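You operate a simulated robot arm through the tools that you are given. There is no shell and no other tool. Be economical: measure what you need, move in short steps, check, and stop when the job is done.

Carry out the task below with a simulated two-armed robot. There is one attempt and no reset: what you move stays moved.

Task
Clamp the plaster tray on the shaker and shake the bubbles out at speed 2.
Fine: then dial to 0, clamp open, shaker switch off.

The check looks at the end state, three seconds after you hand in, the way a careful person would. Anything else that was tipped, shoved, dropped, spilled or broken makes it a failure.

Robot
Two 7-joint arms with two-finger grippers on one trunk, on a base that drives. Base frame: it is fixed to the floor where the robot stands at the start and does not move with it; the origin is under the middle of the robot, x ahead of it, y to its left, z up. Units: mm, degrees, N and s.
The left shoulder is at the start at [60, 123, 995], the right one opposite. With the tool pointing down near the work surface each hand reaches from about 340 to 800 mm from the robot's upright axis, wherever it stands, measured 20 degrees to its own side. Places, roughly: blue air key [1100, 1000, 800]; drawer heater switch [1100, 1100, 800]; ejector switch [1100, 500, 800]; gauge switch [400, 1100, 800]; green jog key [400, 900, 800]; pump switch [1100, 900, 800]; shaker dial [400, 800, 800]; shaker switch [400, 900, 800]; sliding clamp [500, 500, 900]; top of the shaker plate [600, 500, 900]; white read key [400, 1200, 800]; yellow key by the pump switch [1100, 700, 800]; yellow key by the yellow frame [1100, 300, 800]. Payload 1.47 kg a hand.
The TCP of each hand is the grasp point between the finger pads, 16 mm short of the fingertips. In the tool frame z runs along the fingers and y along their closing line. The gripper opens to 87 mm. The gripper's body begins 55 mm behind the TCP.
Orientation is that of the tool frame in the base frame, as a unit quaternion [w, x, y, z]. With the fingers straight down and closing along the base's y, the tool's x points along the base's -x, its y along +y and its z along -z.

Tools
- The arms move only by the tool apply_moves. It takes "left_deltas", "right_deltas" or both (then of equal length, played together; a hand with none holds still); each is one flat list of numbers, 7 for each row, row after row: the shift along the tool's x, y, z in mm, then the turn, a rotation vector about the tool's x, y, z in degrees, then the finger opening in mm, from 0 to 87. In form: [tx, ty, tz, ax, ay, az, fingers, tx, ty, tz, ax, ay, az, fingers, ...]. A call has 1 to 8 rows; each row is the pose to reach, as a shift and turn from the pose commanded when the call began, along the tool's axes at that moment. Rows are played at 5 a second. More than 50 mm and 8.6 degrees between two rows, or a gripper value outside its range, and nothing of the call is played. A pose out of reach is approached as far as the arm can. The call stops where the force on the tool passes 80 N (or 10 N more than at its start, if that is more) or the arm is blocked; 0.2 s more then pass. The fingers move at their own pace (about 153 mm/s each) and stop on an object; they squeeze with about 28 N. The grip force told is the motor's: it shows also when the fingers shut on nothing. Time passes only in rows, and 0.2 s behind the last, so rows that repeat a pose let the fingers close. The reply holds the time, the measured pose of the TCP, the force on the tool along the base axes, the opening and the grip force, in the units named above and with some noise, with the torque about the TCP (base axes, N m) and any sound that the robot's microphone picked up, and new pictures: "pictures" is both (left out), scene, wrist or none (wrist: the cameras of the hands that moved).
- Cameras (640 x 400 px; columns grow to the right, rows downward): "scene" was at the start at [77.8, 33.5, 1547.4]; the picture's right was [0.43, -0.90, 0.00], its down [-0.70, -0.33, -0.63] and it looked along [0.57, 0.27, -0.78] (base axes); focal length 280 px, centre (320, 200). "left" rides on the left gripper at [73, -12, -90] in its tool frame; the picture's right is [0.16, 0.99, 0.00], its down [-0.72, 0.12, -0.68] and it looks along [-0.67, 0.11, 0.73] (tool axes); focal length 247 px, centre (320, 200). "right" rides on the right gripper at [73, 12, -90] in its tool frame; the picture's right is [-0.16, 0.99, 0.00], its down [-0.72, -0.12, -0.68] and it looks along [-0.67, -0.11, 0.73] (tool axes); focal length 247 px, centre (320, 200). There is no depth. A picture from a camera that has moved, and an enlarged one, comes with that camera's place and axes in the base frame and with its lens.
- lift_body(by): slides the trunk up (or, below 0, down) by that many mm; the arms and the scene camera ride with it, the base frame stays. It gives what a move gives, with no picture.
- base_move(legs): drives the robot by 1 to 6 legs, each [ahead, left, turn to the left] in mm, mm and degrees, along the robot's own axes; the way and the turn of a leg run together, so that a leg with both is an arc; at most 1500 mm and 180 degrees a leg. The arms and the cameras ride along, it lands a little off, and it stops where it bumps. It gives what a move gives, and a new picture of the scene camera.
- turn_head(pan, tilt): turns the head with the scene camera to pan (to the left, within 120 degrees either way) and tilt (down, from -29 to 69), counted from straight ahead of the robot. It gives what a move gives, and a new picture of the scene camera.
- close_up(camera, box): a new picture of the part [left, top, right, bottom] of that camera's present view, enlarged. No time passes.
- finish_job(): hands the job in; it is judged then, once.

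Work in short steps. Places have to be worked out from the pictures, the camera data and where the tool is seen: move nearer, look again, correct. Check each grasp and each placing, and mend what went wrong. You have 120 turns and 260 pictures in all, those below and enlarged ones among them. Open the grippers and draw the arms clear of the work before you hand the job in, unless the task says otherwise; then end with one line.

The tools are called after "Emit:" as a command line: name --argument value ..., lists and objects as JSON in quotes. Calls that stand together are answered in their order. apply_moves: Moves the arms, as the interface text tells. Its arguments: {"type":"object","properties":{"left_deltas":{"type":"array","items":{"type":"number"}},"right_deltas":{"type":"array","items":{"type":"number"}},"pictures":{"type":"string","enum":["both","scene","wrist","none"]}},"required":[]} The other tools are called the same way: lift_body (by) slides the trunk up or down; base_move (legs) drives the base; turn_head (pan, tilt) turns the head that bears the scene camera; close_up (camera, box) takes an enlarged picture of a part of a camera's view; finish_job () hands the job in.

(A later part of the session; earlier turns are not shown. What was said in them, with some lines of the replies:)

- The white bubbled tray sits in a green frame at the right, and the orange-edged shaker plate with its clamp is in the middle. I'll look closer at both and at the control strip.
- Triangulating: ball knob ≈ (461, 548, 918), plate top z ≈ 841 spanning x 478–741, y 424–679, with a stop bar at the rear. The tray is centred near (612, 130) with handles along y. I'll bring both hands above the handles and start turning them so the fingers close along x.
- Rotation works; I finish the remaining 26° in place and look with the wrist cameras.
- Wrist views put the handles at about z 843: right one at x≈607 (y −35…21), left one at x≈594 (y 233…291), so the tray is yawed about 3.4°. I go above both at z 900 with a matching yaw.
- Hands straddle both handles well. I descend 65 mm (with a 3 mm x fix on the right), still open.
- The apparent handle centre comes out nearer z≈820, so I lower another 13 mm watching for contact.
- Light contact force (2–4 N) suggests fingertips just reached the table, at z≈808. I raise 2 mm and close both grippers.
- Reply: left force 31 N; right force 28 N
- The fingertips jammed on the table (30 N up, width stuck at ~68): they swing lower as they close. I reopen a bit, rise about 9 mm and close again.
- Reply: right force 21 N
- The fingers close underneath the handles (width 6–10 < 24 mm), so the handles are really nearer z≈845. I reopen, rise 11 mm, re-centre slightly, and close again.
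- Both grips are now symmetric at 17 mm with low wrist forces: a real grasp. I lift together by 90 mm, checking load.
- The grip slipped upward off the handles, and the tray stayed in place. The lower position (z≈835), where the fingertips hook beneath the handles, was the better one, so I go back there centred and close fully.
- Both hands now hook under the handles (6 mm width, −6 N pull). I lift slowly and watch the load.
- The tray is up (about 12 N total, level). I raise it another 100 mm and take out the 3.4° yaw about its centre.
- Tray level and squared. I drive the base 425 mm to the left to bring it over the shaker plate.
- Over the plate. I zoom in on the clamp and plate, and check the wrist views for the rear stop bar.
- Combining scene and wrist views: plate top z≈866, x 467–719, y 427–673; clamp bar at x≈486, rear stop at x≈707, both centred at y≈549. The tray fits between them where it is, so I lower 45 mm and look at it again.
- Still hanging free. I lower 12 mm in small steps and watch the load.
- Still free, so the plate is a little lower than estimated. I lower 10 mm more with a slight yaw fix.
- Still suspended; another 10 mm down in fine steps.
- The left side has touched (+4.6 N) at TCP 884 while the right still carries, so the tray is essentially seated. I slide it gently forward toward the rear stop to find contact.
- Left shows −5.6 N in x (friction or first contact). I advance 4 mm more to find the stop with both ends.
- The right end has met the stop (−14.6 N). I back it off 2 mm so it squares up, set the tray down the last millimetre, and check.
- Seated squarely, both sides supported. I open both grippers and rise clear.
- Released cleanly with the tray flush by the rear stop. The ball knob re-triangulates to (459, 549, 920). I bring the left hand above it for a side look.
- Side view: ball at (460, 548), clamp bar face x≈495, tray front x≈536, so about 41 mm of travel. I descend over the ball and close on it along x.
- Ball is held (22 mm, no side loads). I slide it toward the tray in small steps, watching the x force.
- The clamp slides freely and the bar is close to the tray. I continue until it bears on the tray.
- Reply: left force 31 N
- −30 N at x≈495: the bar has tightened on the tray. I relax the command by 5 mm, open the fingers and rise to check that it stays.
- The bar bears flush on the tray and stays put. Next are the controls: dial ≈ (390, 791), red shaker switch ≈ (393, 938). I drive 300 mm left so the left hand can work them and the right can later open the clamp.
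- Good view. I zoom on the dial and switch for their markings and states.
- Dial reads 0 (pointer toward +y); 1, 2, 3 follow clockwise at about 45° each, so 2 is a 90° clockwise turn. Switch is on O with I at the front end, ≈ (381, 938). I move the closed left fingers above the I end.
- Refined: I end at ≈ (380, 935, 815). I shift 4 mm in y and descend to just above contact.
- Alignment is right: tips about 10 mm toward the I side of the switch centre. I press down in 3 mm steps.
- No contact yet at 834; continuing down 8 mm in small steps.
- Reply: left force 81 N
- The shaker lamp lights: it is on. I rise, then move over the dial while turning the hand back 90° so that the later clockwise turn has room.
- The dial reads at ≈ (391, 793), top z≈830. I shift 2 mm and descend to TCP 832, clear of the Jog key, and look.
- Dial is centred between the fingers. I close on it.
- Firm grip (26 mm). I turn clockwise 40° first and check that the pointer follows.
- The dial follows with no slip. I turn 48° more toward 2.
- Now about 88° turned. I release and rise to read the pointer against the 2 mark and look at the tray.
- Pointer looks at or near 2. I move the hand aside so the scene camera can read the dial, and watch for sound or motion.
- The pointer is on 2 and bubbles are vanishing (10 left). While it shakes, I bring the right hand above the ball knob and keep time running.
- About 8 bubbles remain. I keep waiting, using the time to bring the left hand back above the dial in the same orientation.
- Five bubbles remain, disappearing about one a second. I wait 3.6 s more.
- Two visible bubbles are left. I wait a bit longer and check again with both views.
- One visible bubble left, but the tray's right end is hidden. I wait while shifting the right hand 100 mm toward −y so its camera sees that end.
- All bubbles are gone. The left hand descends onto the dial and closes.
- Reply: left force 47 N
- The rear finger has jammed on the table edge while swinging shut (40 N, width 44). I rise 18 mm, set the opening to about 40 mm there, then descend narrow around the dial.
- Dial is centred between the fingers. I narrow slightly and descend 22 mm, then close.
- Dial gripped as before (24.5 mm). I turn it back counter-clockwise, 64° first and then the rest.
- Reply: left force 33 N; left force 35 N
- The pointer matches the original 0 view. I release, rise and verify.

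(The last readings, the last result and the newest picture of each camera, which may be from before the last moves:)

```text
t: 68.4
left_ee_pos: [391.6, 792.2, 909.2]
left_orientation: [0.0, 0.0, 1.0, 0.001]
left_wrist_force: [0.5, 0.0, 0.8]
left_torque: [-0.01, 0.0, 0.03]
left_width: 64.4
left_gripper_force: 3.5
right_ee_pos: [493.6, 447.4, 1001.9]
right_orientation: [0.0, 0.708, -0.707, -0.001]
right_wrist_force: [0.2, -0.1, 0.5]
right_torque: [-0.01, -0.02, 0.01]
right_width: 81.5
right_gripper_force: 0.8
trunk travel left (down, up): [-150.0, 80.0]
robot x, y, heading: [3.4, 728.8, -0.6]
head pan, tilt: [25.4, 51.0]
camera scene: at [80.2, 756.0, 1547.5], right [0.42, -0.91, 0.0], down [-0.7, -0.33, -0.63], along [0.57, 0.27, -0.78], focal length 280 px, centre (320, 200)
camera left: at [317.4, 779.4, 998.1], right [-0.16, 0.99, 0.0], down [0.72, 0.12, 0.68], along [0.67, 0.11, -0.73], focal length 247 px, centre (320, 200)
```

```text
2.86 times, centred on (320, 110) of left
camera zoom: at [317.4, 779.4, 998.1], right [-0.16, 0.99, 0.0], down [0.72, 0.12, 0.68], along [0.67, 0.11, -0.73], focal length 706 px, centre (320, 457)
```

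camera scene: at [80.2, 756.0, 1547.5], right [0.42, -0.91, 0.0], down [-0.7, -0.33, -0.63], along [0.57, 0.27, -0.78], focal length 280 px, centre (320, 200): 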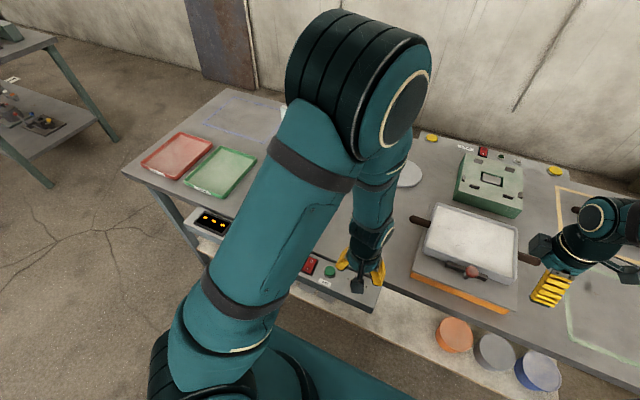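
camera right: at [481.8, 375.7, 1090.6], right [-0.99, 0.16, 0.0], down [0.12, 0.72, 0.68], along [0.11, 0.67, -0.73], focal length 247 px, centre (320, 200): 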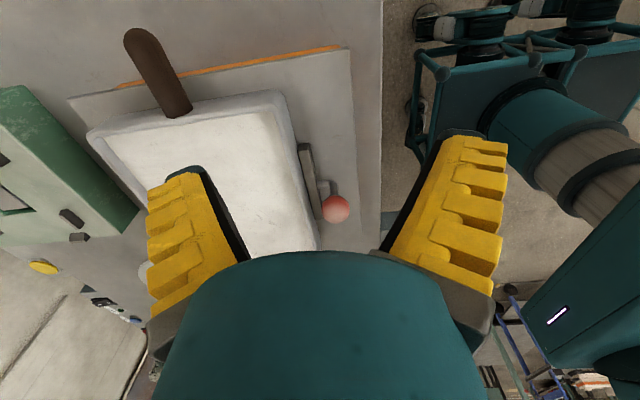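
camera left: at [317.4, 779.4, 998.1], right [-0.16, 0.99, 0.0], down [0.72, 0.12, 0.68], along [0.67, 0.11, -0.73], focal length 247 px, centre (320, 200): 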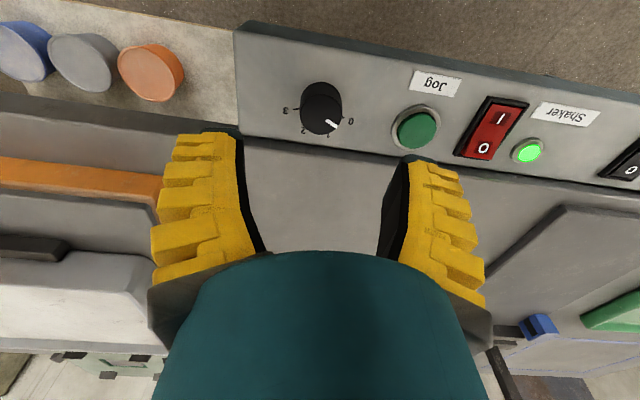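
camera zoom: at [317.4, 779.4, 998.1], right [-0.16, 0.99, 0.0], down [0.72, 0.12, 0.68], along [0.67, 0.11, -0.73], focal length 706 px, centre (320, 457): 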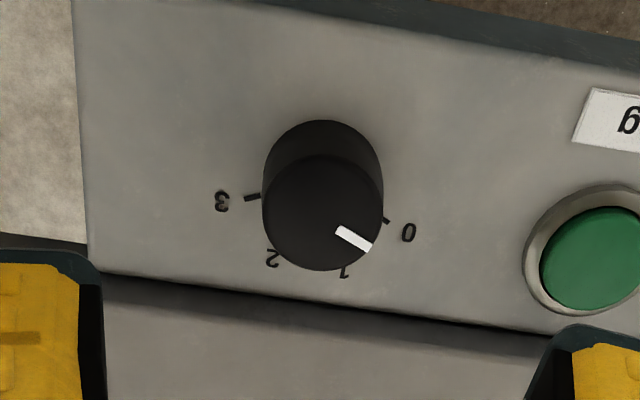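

The dial is back at 0 by this view. I move the right hand above the ball again, while the left moves toward the switch, turning as it goes.

Emit:
apply_moves --left_deltas '[-2, 18, 0, 0, 0, 8, 40, -4, 36, 0, 0, 0, 16, 20, -6, 54, 0, 0, 0, 24, 0, -8, 72, 0, 0, 0, 32, 0, -10, 90, 0, 0, 0, 40, 0, -12, 108, 0, 0, 0, 48, 0, -14, 126, 0, 0, 0, 56, 0, -16, 143, 0, 0, 0, 64, 0]' --right_deltas '[-30, 0, 0, 0, 0, 0, 80, -60, 0, 0, 0, 0, 0, 80, -90, 0, 0, 0, 0, 0, 80, -101, 0, 0, 0, 0, 0, 80, -101, 0, 0, 0, 0, 0, 80, -101, 0, 0, 0, 0, 0, 80, -101, 0, 0, 0, 0, 0, 80, -101, 0, 0, 0, 0, 0, 80]' --pictures "both"

Emit:
close_up --camera "scene" --box '[310, 245, 400, 310]'

```text
t: 70.2
left_ee_pos: [405.0, 936.0, 908.8]
left_orientation: [0.0, 0.531, 0.848, 0.0]
left_wrist_force: [-0.3, 0.0, 0.3]
left_torque: [-0.01, -0.03, -0.02]
left_width: 0.0
left_gripper_force: 27.4
right_ee_pos: [495.9, 549.2, 1002.1]
right_orientation: [0.0, 0.708, -0.706, 0.0]
right_wrist_force: [-0.8, -0.9, 0.0]
right_torque: [-0.01, 0.0, 0.02]
right_width: 81.7
right_gripper_force: 1.5
trunk travel left (down, up): [-150.0, 80.0]
robot x, y, heading: [3.1, 722.6, -0.3]
head pan, tilt: [25.4, 51.0]
camera scene: at [80.9, 756.6, 1547.4], right [0.42, -0.91, 0.0], down [-0.7, -0.33, -0.63], along [0.57, 0.27, -0.78], focal length 280 px, centre (320, 200)
camera right: at [483.4, 477.4, 1091.9], right [-0.99, 0.16, 0.0], down [0.11, 0.72, 0.68], along [0.11, 0.67, -0.73], focal length 247 px, centre (320, 200)
camera left: at [362.1, 996.2, 998.3], right [0.82, 0.57, 0.0], down [0.42, -0.6, 0.68], along [0.39, -0.56, -0.73], focal length 247 px, centre (320, 200)
```

scene: 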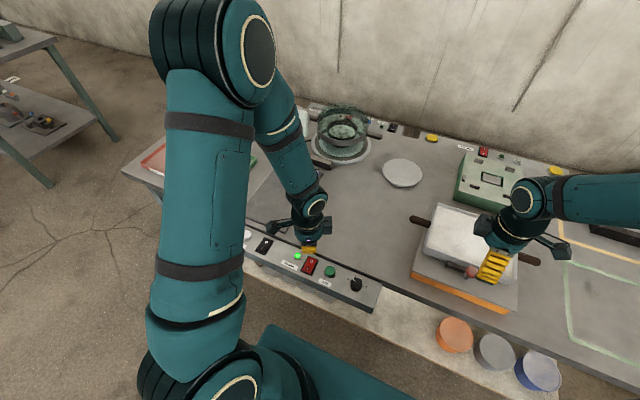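
right: 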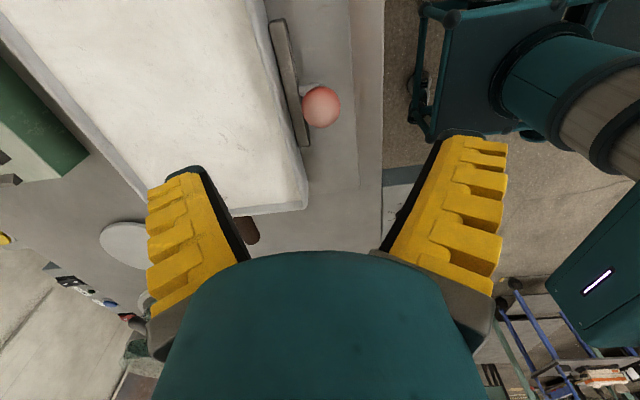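
left: 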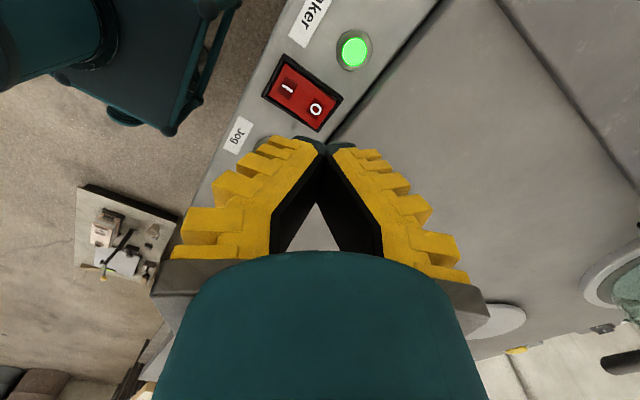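

```text
6.15 times, centred on (355, 278) of scene
camera zoom: at [80.9, 756.6, 1547.4], right [0.42, -0.91, 0.0], down [-0.7, -0.33, -0.63], along [0.57, 0.27, -0.78], focal length 1720 px, centre (105, -277)
```

zoom: 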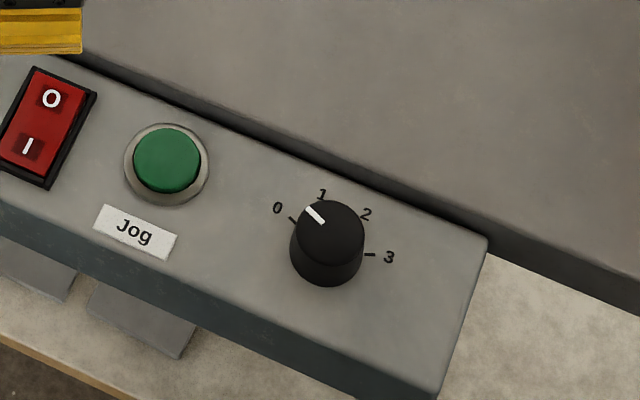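

I'll compare the dial with the very first picture using the identical crop.

Emit:
close_up --camera "scene" --box '[280, 245, 380, 308]'

Emit:
close_up --camera "scene" --box '[340, 268, 376, 296]'

```text
6.35 times, centred on (330, 276) of scene
camera zoom: at [80.9, 756.6, 1547.4], right [0.42, -0.91, 0.0], down [-0.7, -0.33, -0.63], along [0.57, 0.27, -0.78], focal length 1775 px, centre (256, -286)
```

zoom: 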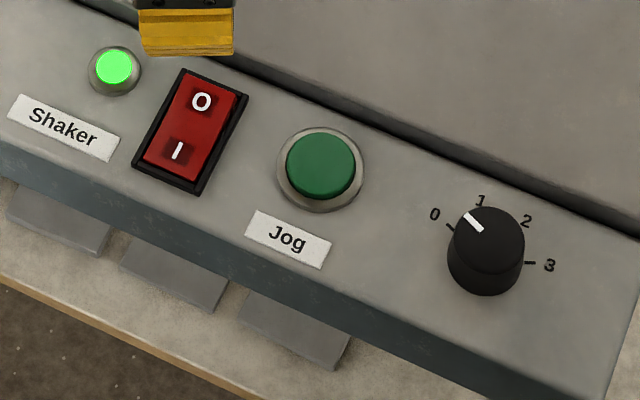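

```text
14.29 times, centred on (358, 282) of scene
camera zoom: at [80.9, 756.6, 1547.4], right [0.42, -0.91, 0.0], down [-0.7, -0.33, -0.63], along [0.57, 0.27, -0.78], focal length 3994 px, centre (-223, -971)
```

zoom: 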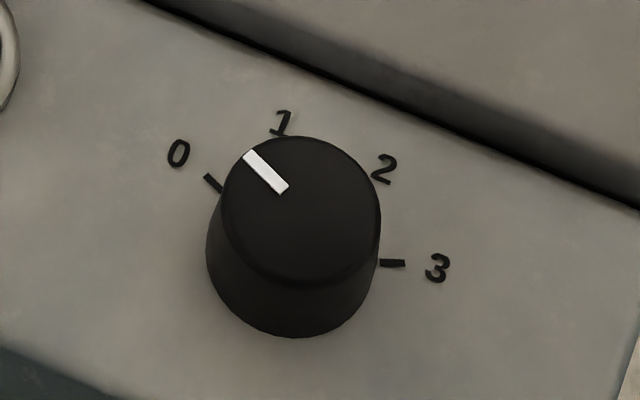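

Identical to the start: dial is at 0. Now the right hand descends over the ball with a narrower opening (to spare the tray rim) and closes.

Emit:
apply_moves --right_deltas '[2, 1.5, 0, 0, 0, 0, 42, 2, 1.5, 30, 0, 0, 0, 42, 2, 1.5, 60, 0, 0, 0, 42, 2, 1.5, 80, 0, 0, 0, 42, 2, 1.5, 80, 0, 0, 0, 12, 2, 1.5, 80, 0, 0, 0, 12, 2, 1.5, 80, 0, 0, 0, 12]' --pictures "wrist"

```text
t: 71.8
left_ee_pos: [405.3, 935.4, 908.8]
left_orientation: [0.0, 0.53, 0.848, 0.0]
left_wrist_force: [-0.5, 0.5, -0.5]
left_torque: [0.01, 0.01, -0.02]
left_width: 0.0
left_gripper_force: 28.4
right_ee_pos: [493.2, 547.3, 921.4]
right_orientation: [0.0, -0.707, 0.708, 0.0]
right_wrist_force: [5.4, -1.4, -3.4]
right_torque: [-0.13, -0.06, -0.04]
right_width: 19.7
right_gripper_force: 30.3
trunk travel left (down, up): [-150.0, 80.0]
robot x, y, heading: [2.6, 721.4, -0.4]
head pan, tilt: [25.4, 51.0]
camera right: at [481.0, 475.3, 1010.9], right [-0.99, 0.16, 0.0], down [0.12, 0.72, 0.68], along [0.11, 0.67, -0.73], focal length 247 px, centre (320, 200)
```

right: 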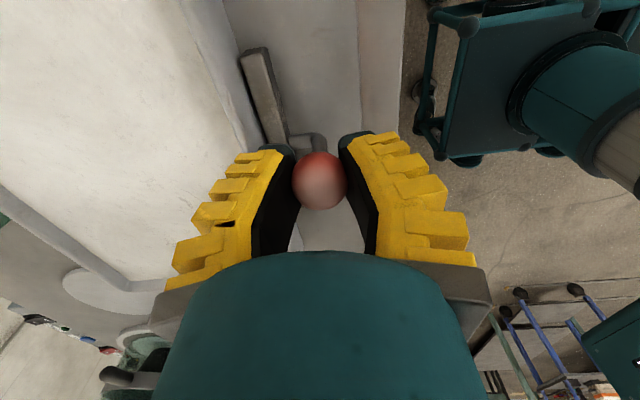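

Ball held. I pull the clamp back toward the robot by 35 mm.

Emit:
apply_moves --right_deltas '[0, 5, 0, 0, 0, 0, 10, 0, 11, 0, 0, 0, 0, 10, 0, 17, 0, 0, 0, 0, 10, 0, 23, 0, 0, 0, 0, 10, 0, 29, 0, 0, 0, 0, 10, 0, 34, 0, 0, 0, 0, 10]' --pictures "wrist"

```text
t: 73.2
left_ee_pos: [405.6, 935.7, 910.2]
left_orientation: [0.0, 0.53, 0.848, 0.0]
left_wrist_force: [0.4, -0.1, 0.0]
left_torque: [0.02, 0.01, 0.0]
left_width: 0.0
left_gripper_force: 27.8
right_ee_pos: [460.5, 548.4, 922.4]
right_orientation: [-0.001, 0.707, -0.707, 0.001]
right_wrist_force: [2.8, 0.9, -0.4]
right_torque: [-0.04, 0.03, 0.02]
right_width: 19.6
right_gripper_force: 30.3
trunk travel left (down, up): [-150.0, 80.0]
robot x, y, heading: [5.2, 719.9, -0.7]
head pan, tilt: [25.4, 51.0]
camera right: at [448.1, 475.1, 1010.8], right [-0.99, 0.16, 0.0], down [0.11, 0.72, 0.68], along [0.11, 0.67, -0.73], focal length 247 px, centre (320, 200)
```

right: 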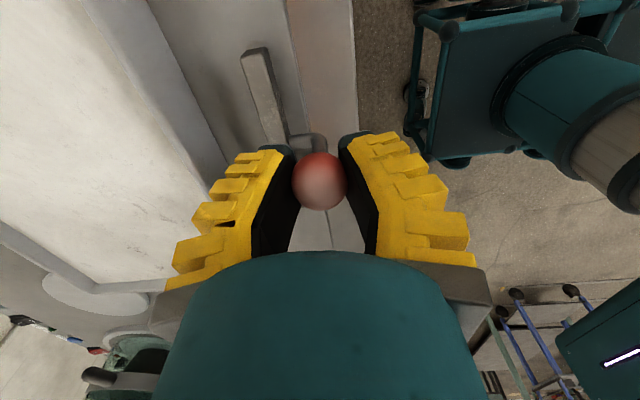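

The clamp is back at its original open position. I release and rise; the left hand finishes its turn above the switch's O end.

Emit:
apply_moves --right_deltas '[0, 0, 0, 0, 0, 0, 40, 0, 0, 0, 0, 0, 0, 65, 0, 0, -40, 0, 0, 0, 65, 0, 0, -85, 0, 0, 0, 65, 0, 0, -120, 0, 0, 0, 65]' --left_deltas '[0, 0, 0, 0, 0, 8, 0, 0, 0, 0, 0, 0, 16, 0, 0, 0, 0, 0, 0, 24, 0, 0, 0, 0, 0, 0, 26, 0, 0, 0, 0, 0, 0, 26, 0]'

Emit:
close_up --camera "scene" --box '[400, 170, 560, 320]'

```text
t: 74.4
left_ee_pos: [405.4, 935.3, 908.7]
left_orientation: [0.0, 0.707, 0.707, 0.0]
left_wrist_force: [-1.2, -0.3, -0.4]
left_torque: [-0.01, -0.03, 0.02]
left_width: 0.0
left_gripper_force: 28.2
right_ee_pos: [458.6, 548.5, 1043.0]
right_orientation: [0.0, 0.707, -0.707, -0.001]
right_wrist_force: [-0.6, -0.6, 0.4]
right_torque: [0.01, 0.0, 0.01]
right_width: 69.2
right_gripper_force: 2.8
trunk travel left (down, up): [-150.0, 80.0]
robot x, y, heading: [-0.5, 721.4, -0.3]
head pan, tilt: [25.4, 51.0]
camera scene: at [80.3, 756.1, 1547.5], right [0.42, -0.91, 0.0], down [-0.7, -0.33, -0.63], along [0.57, 0.27, -0.78], focal length 280 px, centre (320, 200)
camera right: at [446.4, 475.5, 1130.8], right [-0.99, 0.16, 0.0], down [0.12, 0.72, 0.68], along [0.11, 0.67, -0.73], focal length 247 px, centre (320, 200)
camera left: at [392.6, 1006.8, 997.5], right [0.99, 0.16, 0.0], down [0.12, -0.72, 0.68], along [0.11, -0.67, -0.73], focal length 247 px, centre (320, 200)
```

scene: 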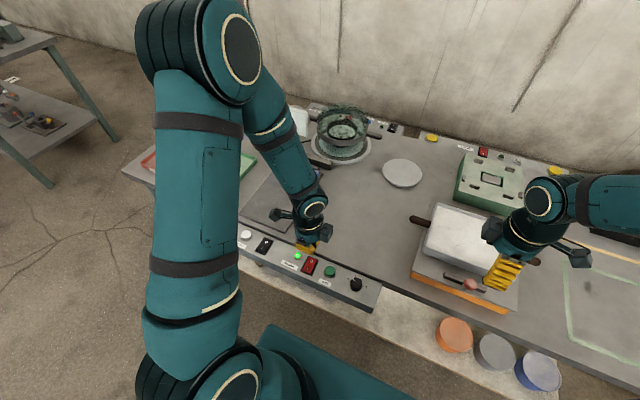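
right: 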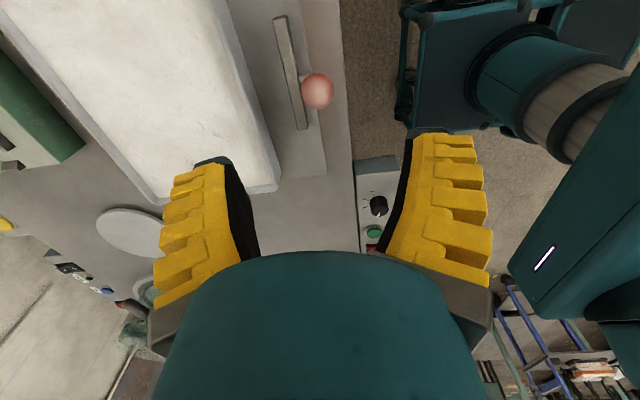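
left: 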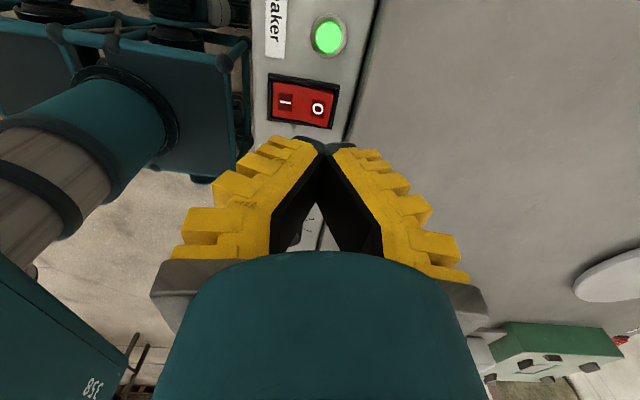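

```text
2.67 times, centred on (480, 245) of scene
camera zoom: at [80.3, 756.1, 1547.5], right [0.42, -0.91, 0.0], down [-0.7, -0.33, -0.63], along [0.57, 0.27, -0.78], focal length 746 px, centre (-107, 80)
```

zoom: 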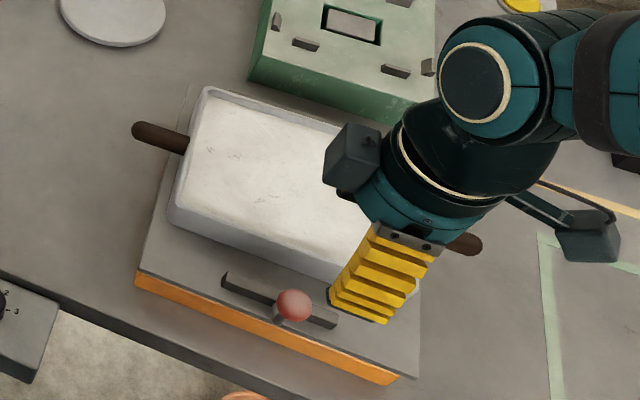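

Clamp is open and the tray undisturbed. I lower the closed left fingers onto the O end (x≈402, y≈934).

Emit:
apply_moves --left_deltas '[0, -3, 35, 0, 0, 0, 0, -1, -3.5, 68, 0, 0, 0, 0, -1, -3.5, 74, 0, 0, 0, 0]' --pictures "wrist"

```text
t: 75.2
left_ee_pos: [400.8, 934.8, 833.6]
left_orientation: [0.001, 0.706, 0.708, 0.0]
left_wrist_force: [0.8, -0.3, -0.6]
left_torque: [0.02, 0.03, -0.01]
left_width: 0.0
left_gripper_force: 28.0
right_ee_pos: [460.0, 547.4, 1041.9]
right_orientation: [-0.001, 0.708, -0.706, 0.0]
right_wrist_force: [0.0, -0.8, 0.1]
right_torque: [-0.02, 0.0, -0.02]
right_width: 69.2
right_gripper_force: 2.3
trunk travel left (down, up): [-150.0, 80.0]
robot x, y, heading: [4.3, 722.5, -0.5]
head pan, tilt: [25.4, 51.0]
camera left: at [388.5, 1007.0, 922.7], right [0.99, 0.16, 0.0], down [0.12, -0.72, 0.68], along [0.11, -0.67, -0.73], focal length 247 px, centre (320, 200)
```

left: 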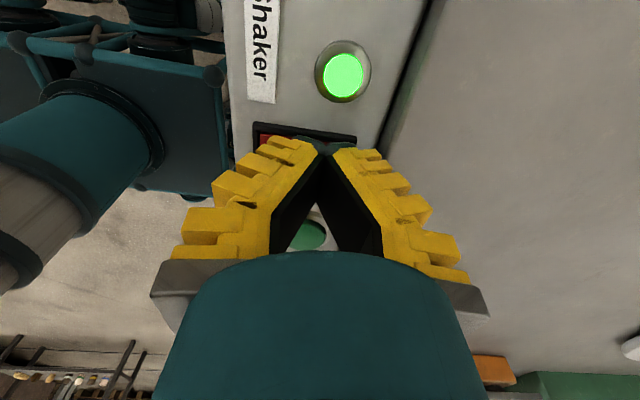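

Tips are on the O side of the switch. I press down.

Emit:
apply_moves --left_deltas '[0, 0, 2, 0, 0, 0, 0, 0, 0, 4, 0, 0, 0, 0, 0, 0, 6, 0, 0, 0, 0, 0, 0, 8, 0, 0, 0, 0]' --pictures "wrist"

```text
t: 76.2
left_ee_pos: [401.7, 934.2, 828.6]
left_orientation: [0.002, 0.707, 0.708, 0.003]
left_wrist_force: [-2.3, 12.4, 69.7]
left_torque: [0.03, 0.68, -0.56]
left_width: 6.2
left_gripper_force: 28.9
right_ee_pos: [456.9, 547.6, 1043.0]
right_orientation: [-0.001, 0.708, -0.706, 0.001]
right_wrist_force: [0.8, -0.1, 0.1]
right_torque: [-0.03, 0.01, 0.01]
right_width: 69.3
right_gripper_force: 2.5
trunk travel left (down, up): [-150.0, 80.0]
robot x, y, heading: [4.9, 723.0, -0.3]
head pan, tilt: [25.4, 51.0]
camera left: at [387.9, 1006.4, 918.3], right [0.99, 0.16, 0.01], down [0.11, -0.73, 0.68], along [0.11, -0.67, -0.73], focal length 247 px, centre (320, 200)
```

left: 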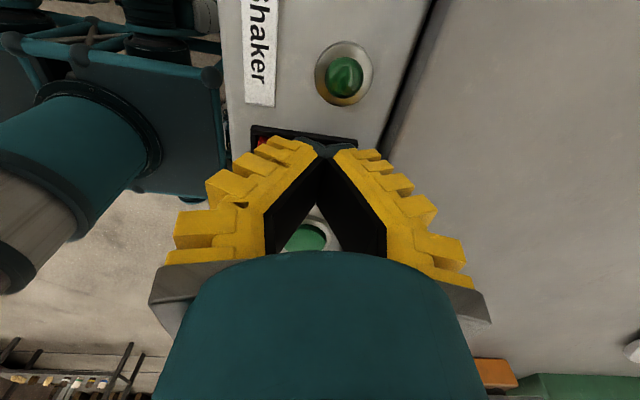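

The lamp is out. I rise straight up, open the grippers and draw both hands clear.

Emit:
apply_moves --left_deltas '[0, 0, -40, 0, 0, 0, 0, 0, 0, -85, 0, 0, 0, 0, 0, 0, -130, 0, 0, 0, 60, 0, -30, -170, 0, 0, 0, 60, 0, -60, -200, 0, 0, 0, 60]' --right_deltas '[0, 0, -30, 0, 0, 0, 65, 30, 0, -50, 0, 0, 0, 65, 65, 0, -80, 0, 0, 0, 65, 100, 20, -100, 0, 0, 0, 65, 130, 40, -120, 0, 0, 0, 65]'

Emit:
close_up --camera "scene" --box '[280, 245, 380, 308]'

Emit:
close_up --camera "scene" --box '[400, 170, 560, 320]'

```text
t: 77.4
left_ee_pos: [340.4, 936.5, 1028.2]
left_orientation: [0.001, 0.707, 0.707, 0.0]
left_wrist_force: [-0.2, 0.9, -0.6]
left_torque: [0.01, -0.01, 0.0]
left_width: 64.6
left_gripper_force: 3.8
right_ee_pos: [418.4, 416.4, 1163.1]
right_orientation: [0.0, 0.708, -0.706, 0.001]
right_wrist_force: [-0.1, 0.4, 0.1]
right_torque: [-0.01, -0.01, -0.03]
right_width: 69.2
right_gripper_force: 3.0
trunk travel left (down, up): [-150.0, 80.0]
robot x, y, heading: [3.7, 726.3, -0.8]
head pan, tilt: [25.4, 51.0]
camera scene: at [78.9, 755.7, 1547.6], right [0.42, -0.91, 0.0], down [-0.7, -0.33, -0.63], along [0.57, 0.27, -0.78], focal length 280 px, centre (320, 200)
camera right: at [405.0, 344.1, 1251.8], right [-0.99, 0.16, 0.0], down [0.11, 0.72, 0.68], along [0.11, 0.67, -0.73], focal length 247 px, centre (320, 200)
camera left: at [327.3, 1009.1, 1116.5], right [0.99, 0.16, 0.0], down [0.12, -0.72, 0.68], along [0.11, -0.67, -0.73], focal length 247 px, centre (320, 200)
```

scene: 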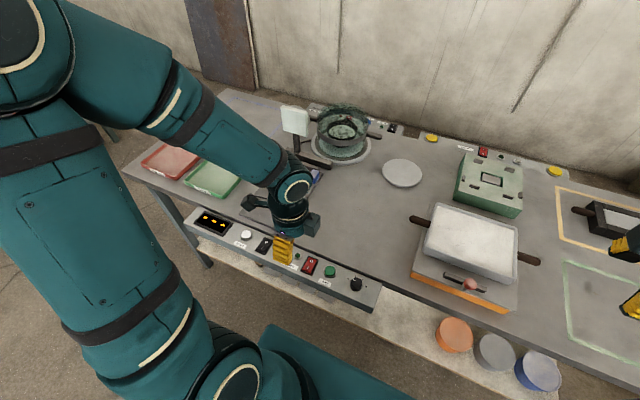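
right: 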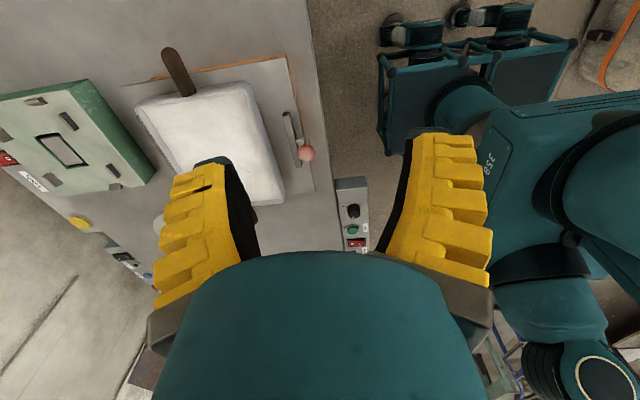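
left: 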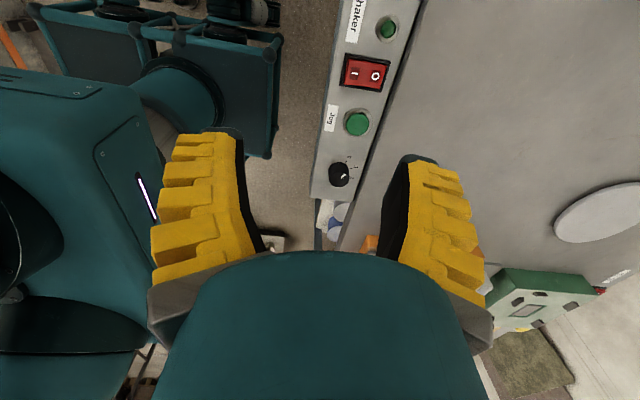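

```text
6.35 times, centred on (330, 276) of scene
camera zoom: at [78.9, 755.7, 1547.6], right [0.42, -0.91, 0.0], down [-0.7, -0.33, -0.63], along [0.57, 0.27, -0.78], focal length 1775 px, centre (256, -286)
```

zoom: 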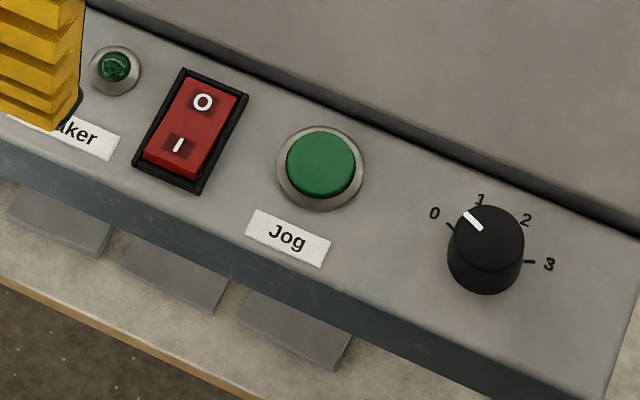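

```text
2.67 times, centred on (480, 245) of scene
camera zoom: at [78.9, 755.7, 1547.6], right [0.42, -0.91, 0.0], down [-0.7, -0.33, -0.63], along [0.57, 0.27, -0.78], focal length 746 px, centre (-107, 80)
```

zoom: 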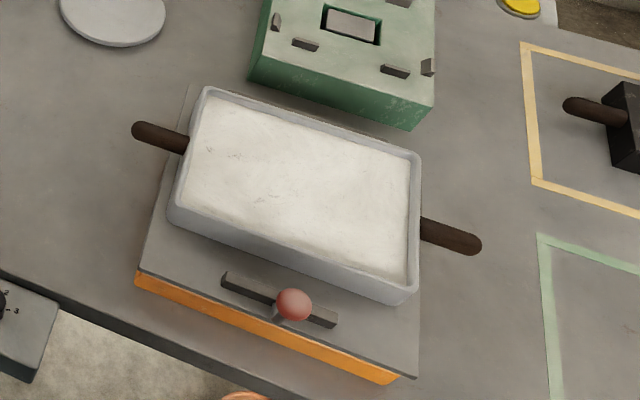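

The end state is right: no bubbles, dial at 0, clamp open, shaker switch off with its lamp dark, hands clear and open. I hand in.

Emit:
finish_job

```text
The job is handed in.
```

I clamped the plaster tray on the shaker and ran it at speed 2 until no bubbles were left. I then set the dial to 0, opened the clamp and switched the shaker off. The tray is still on the shaker plate.
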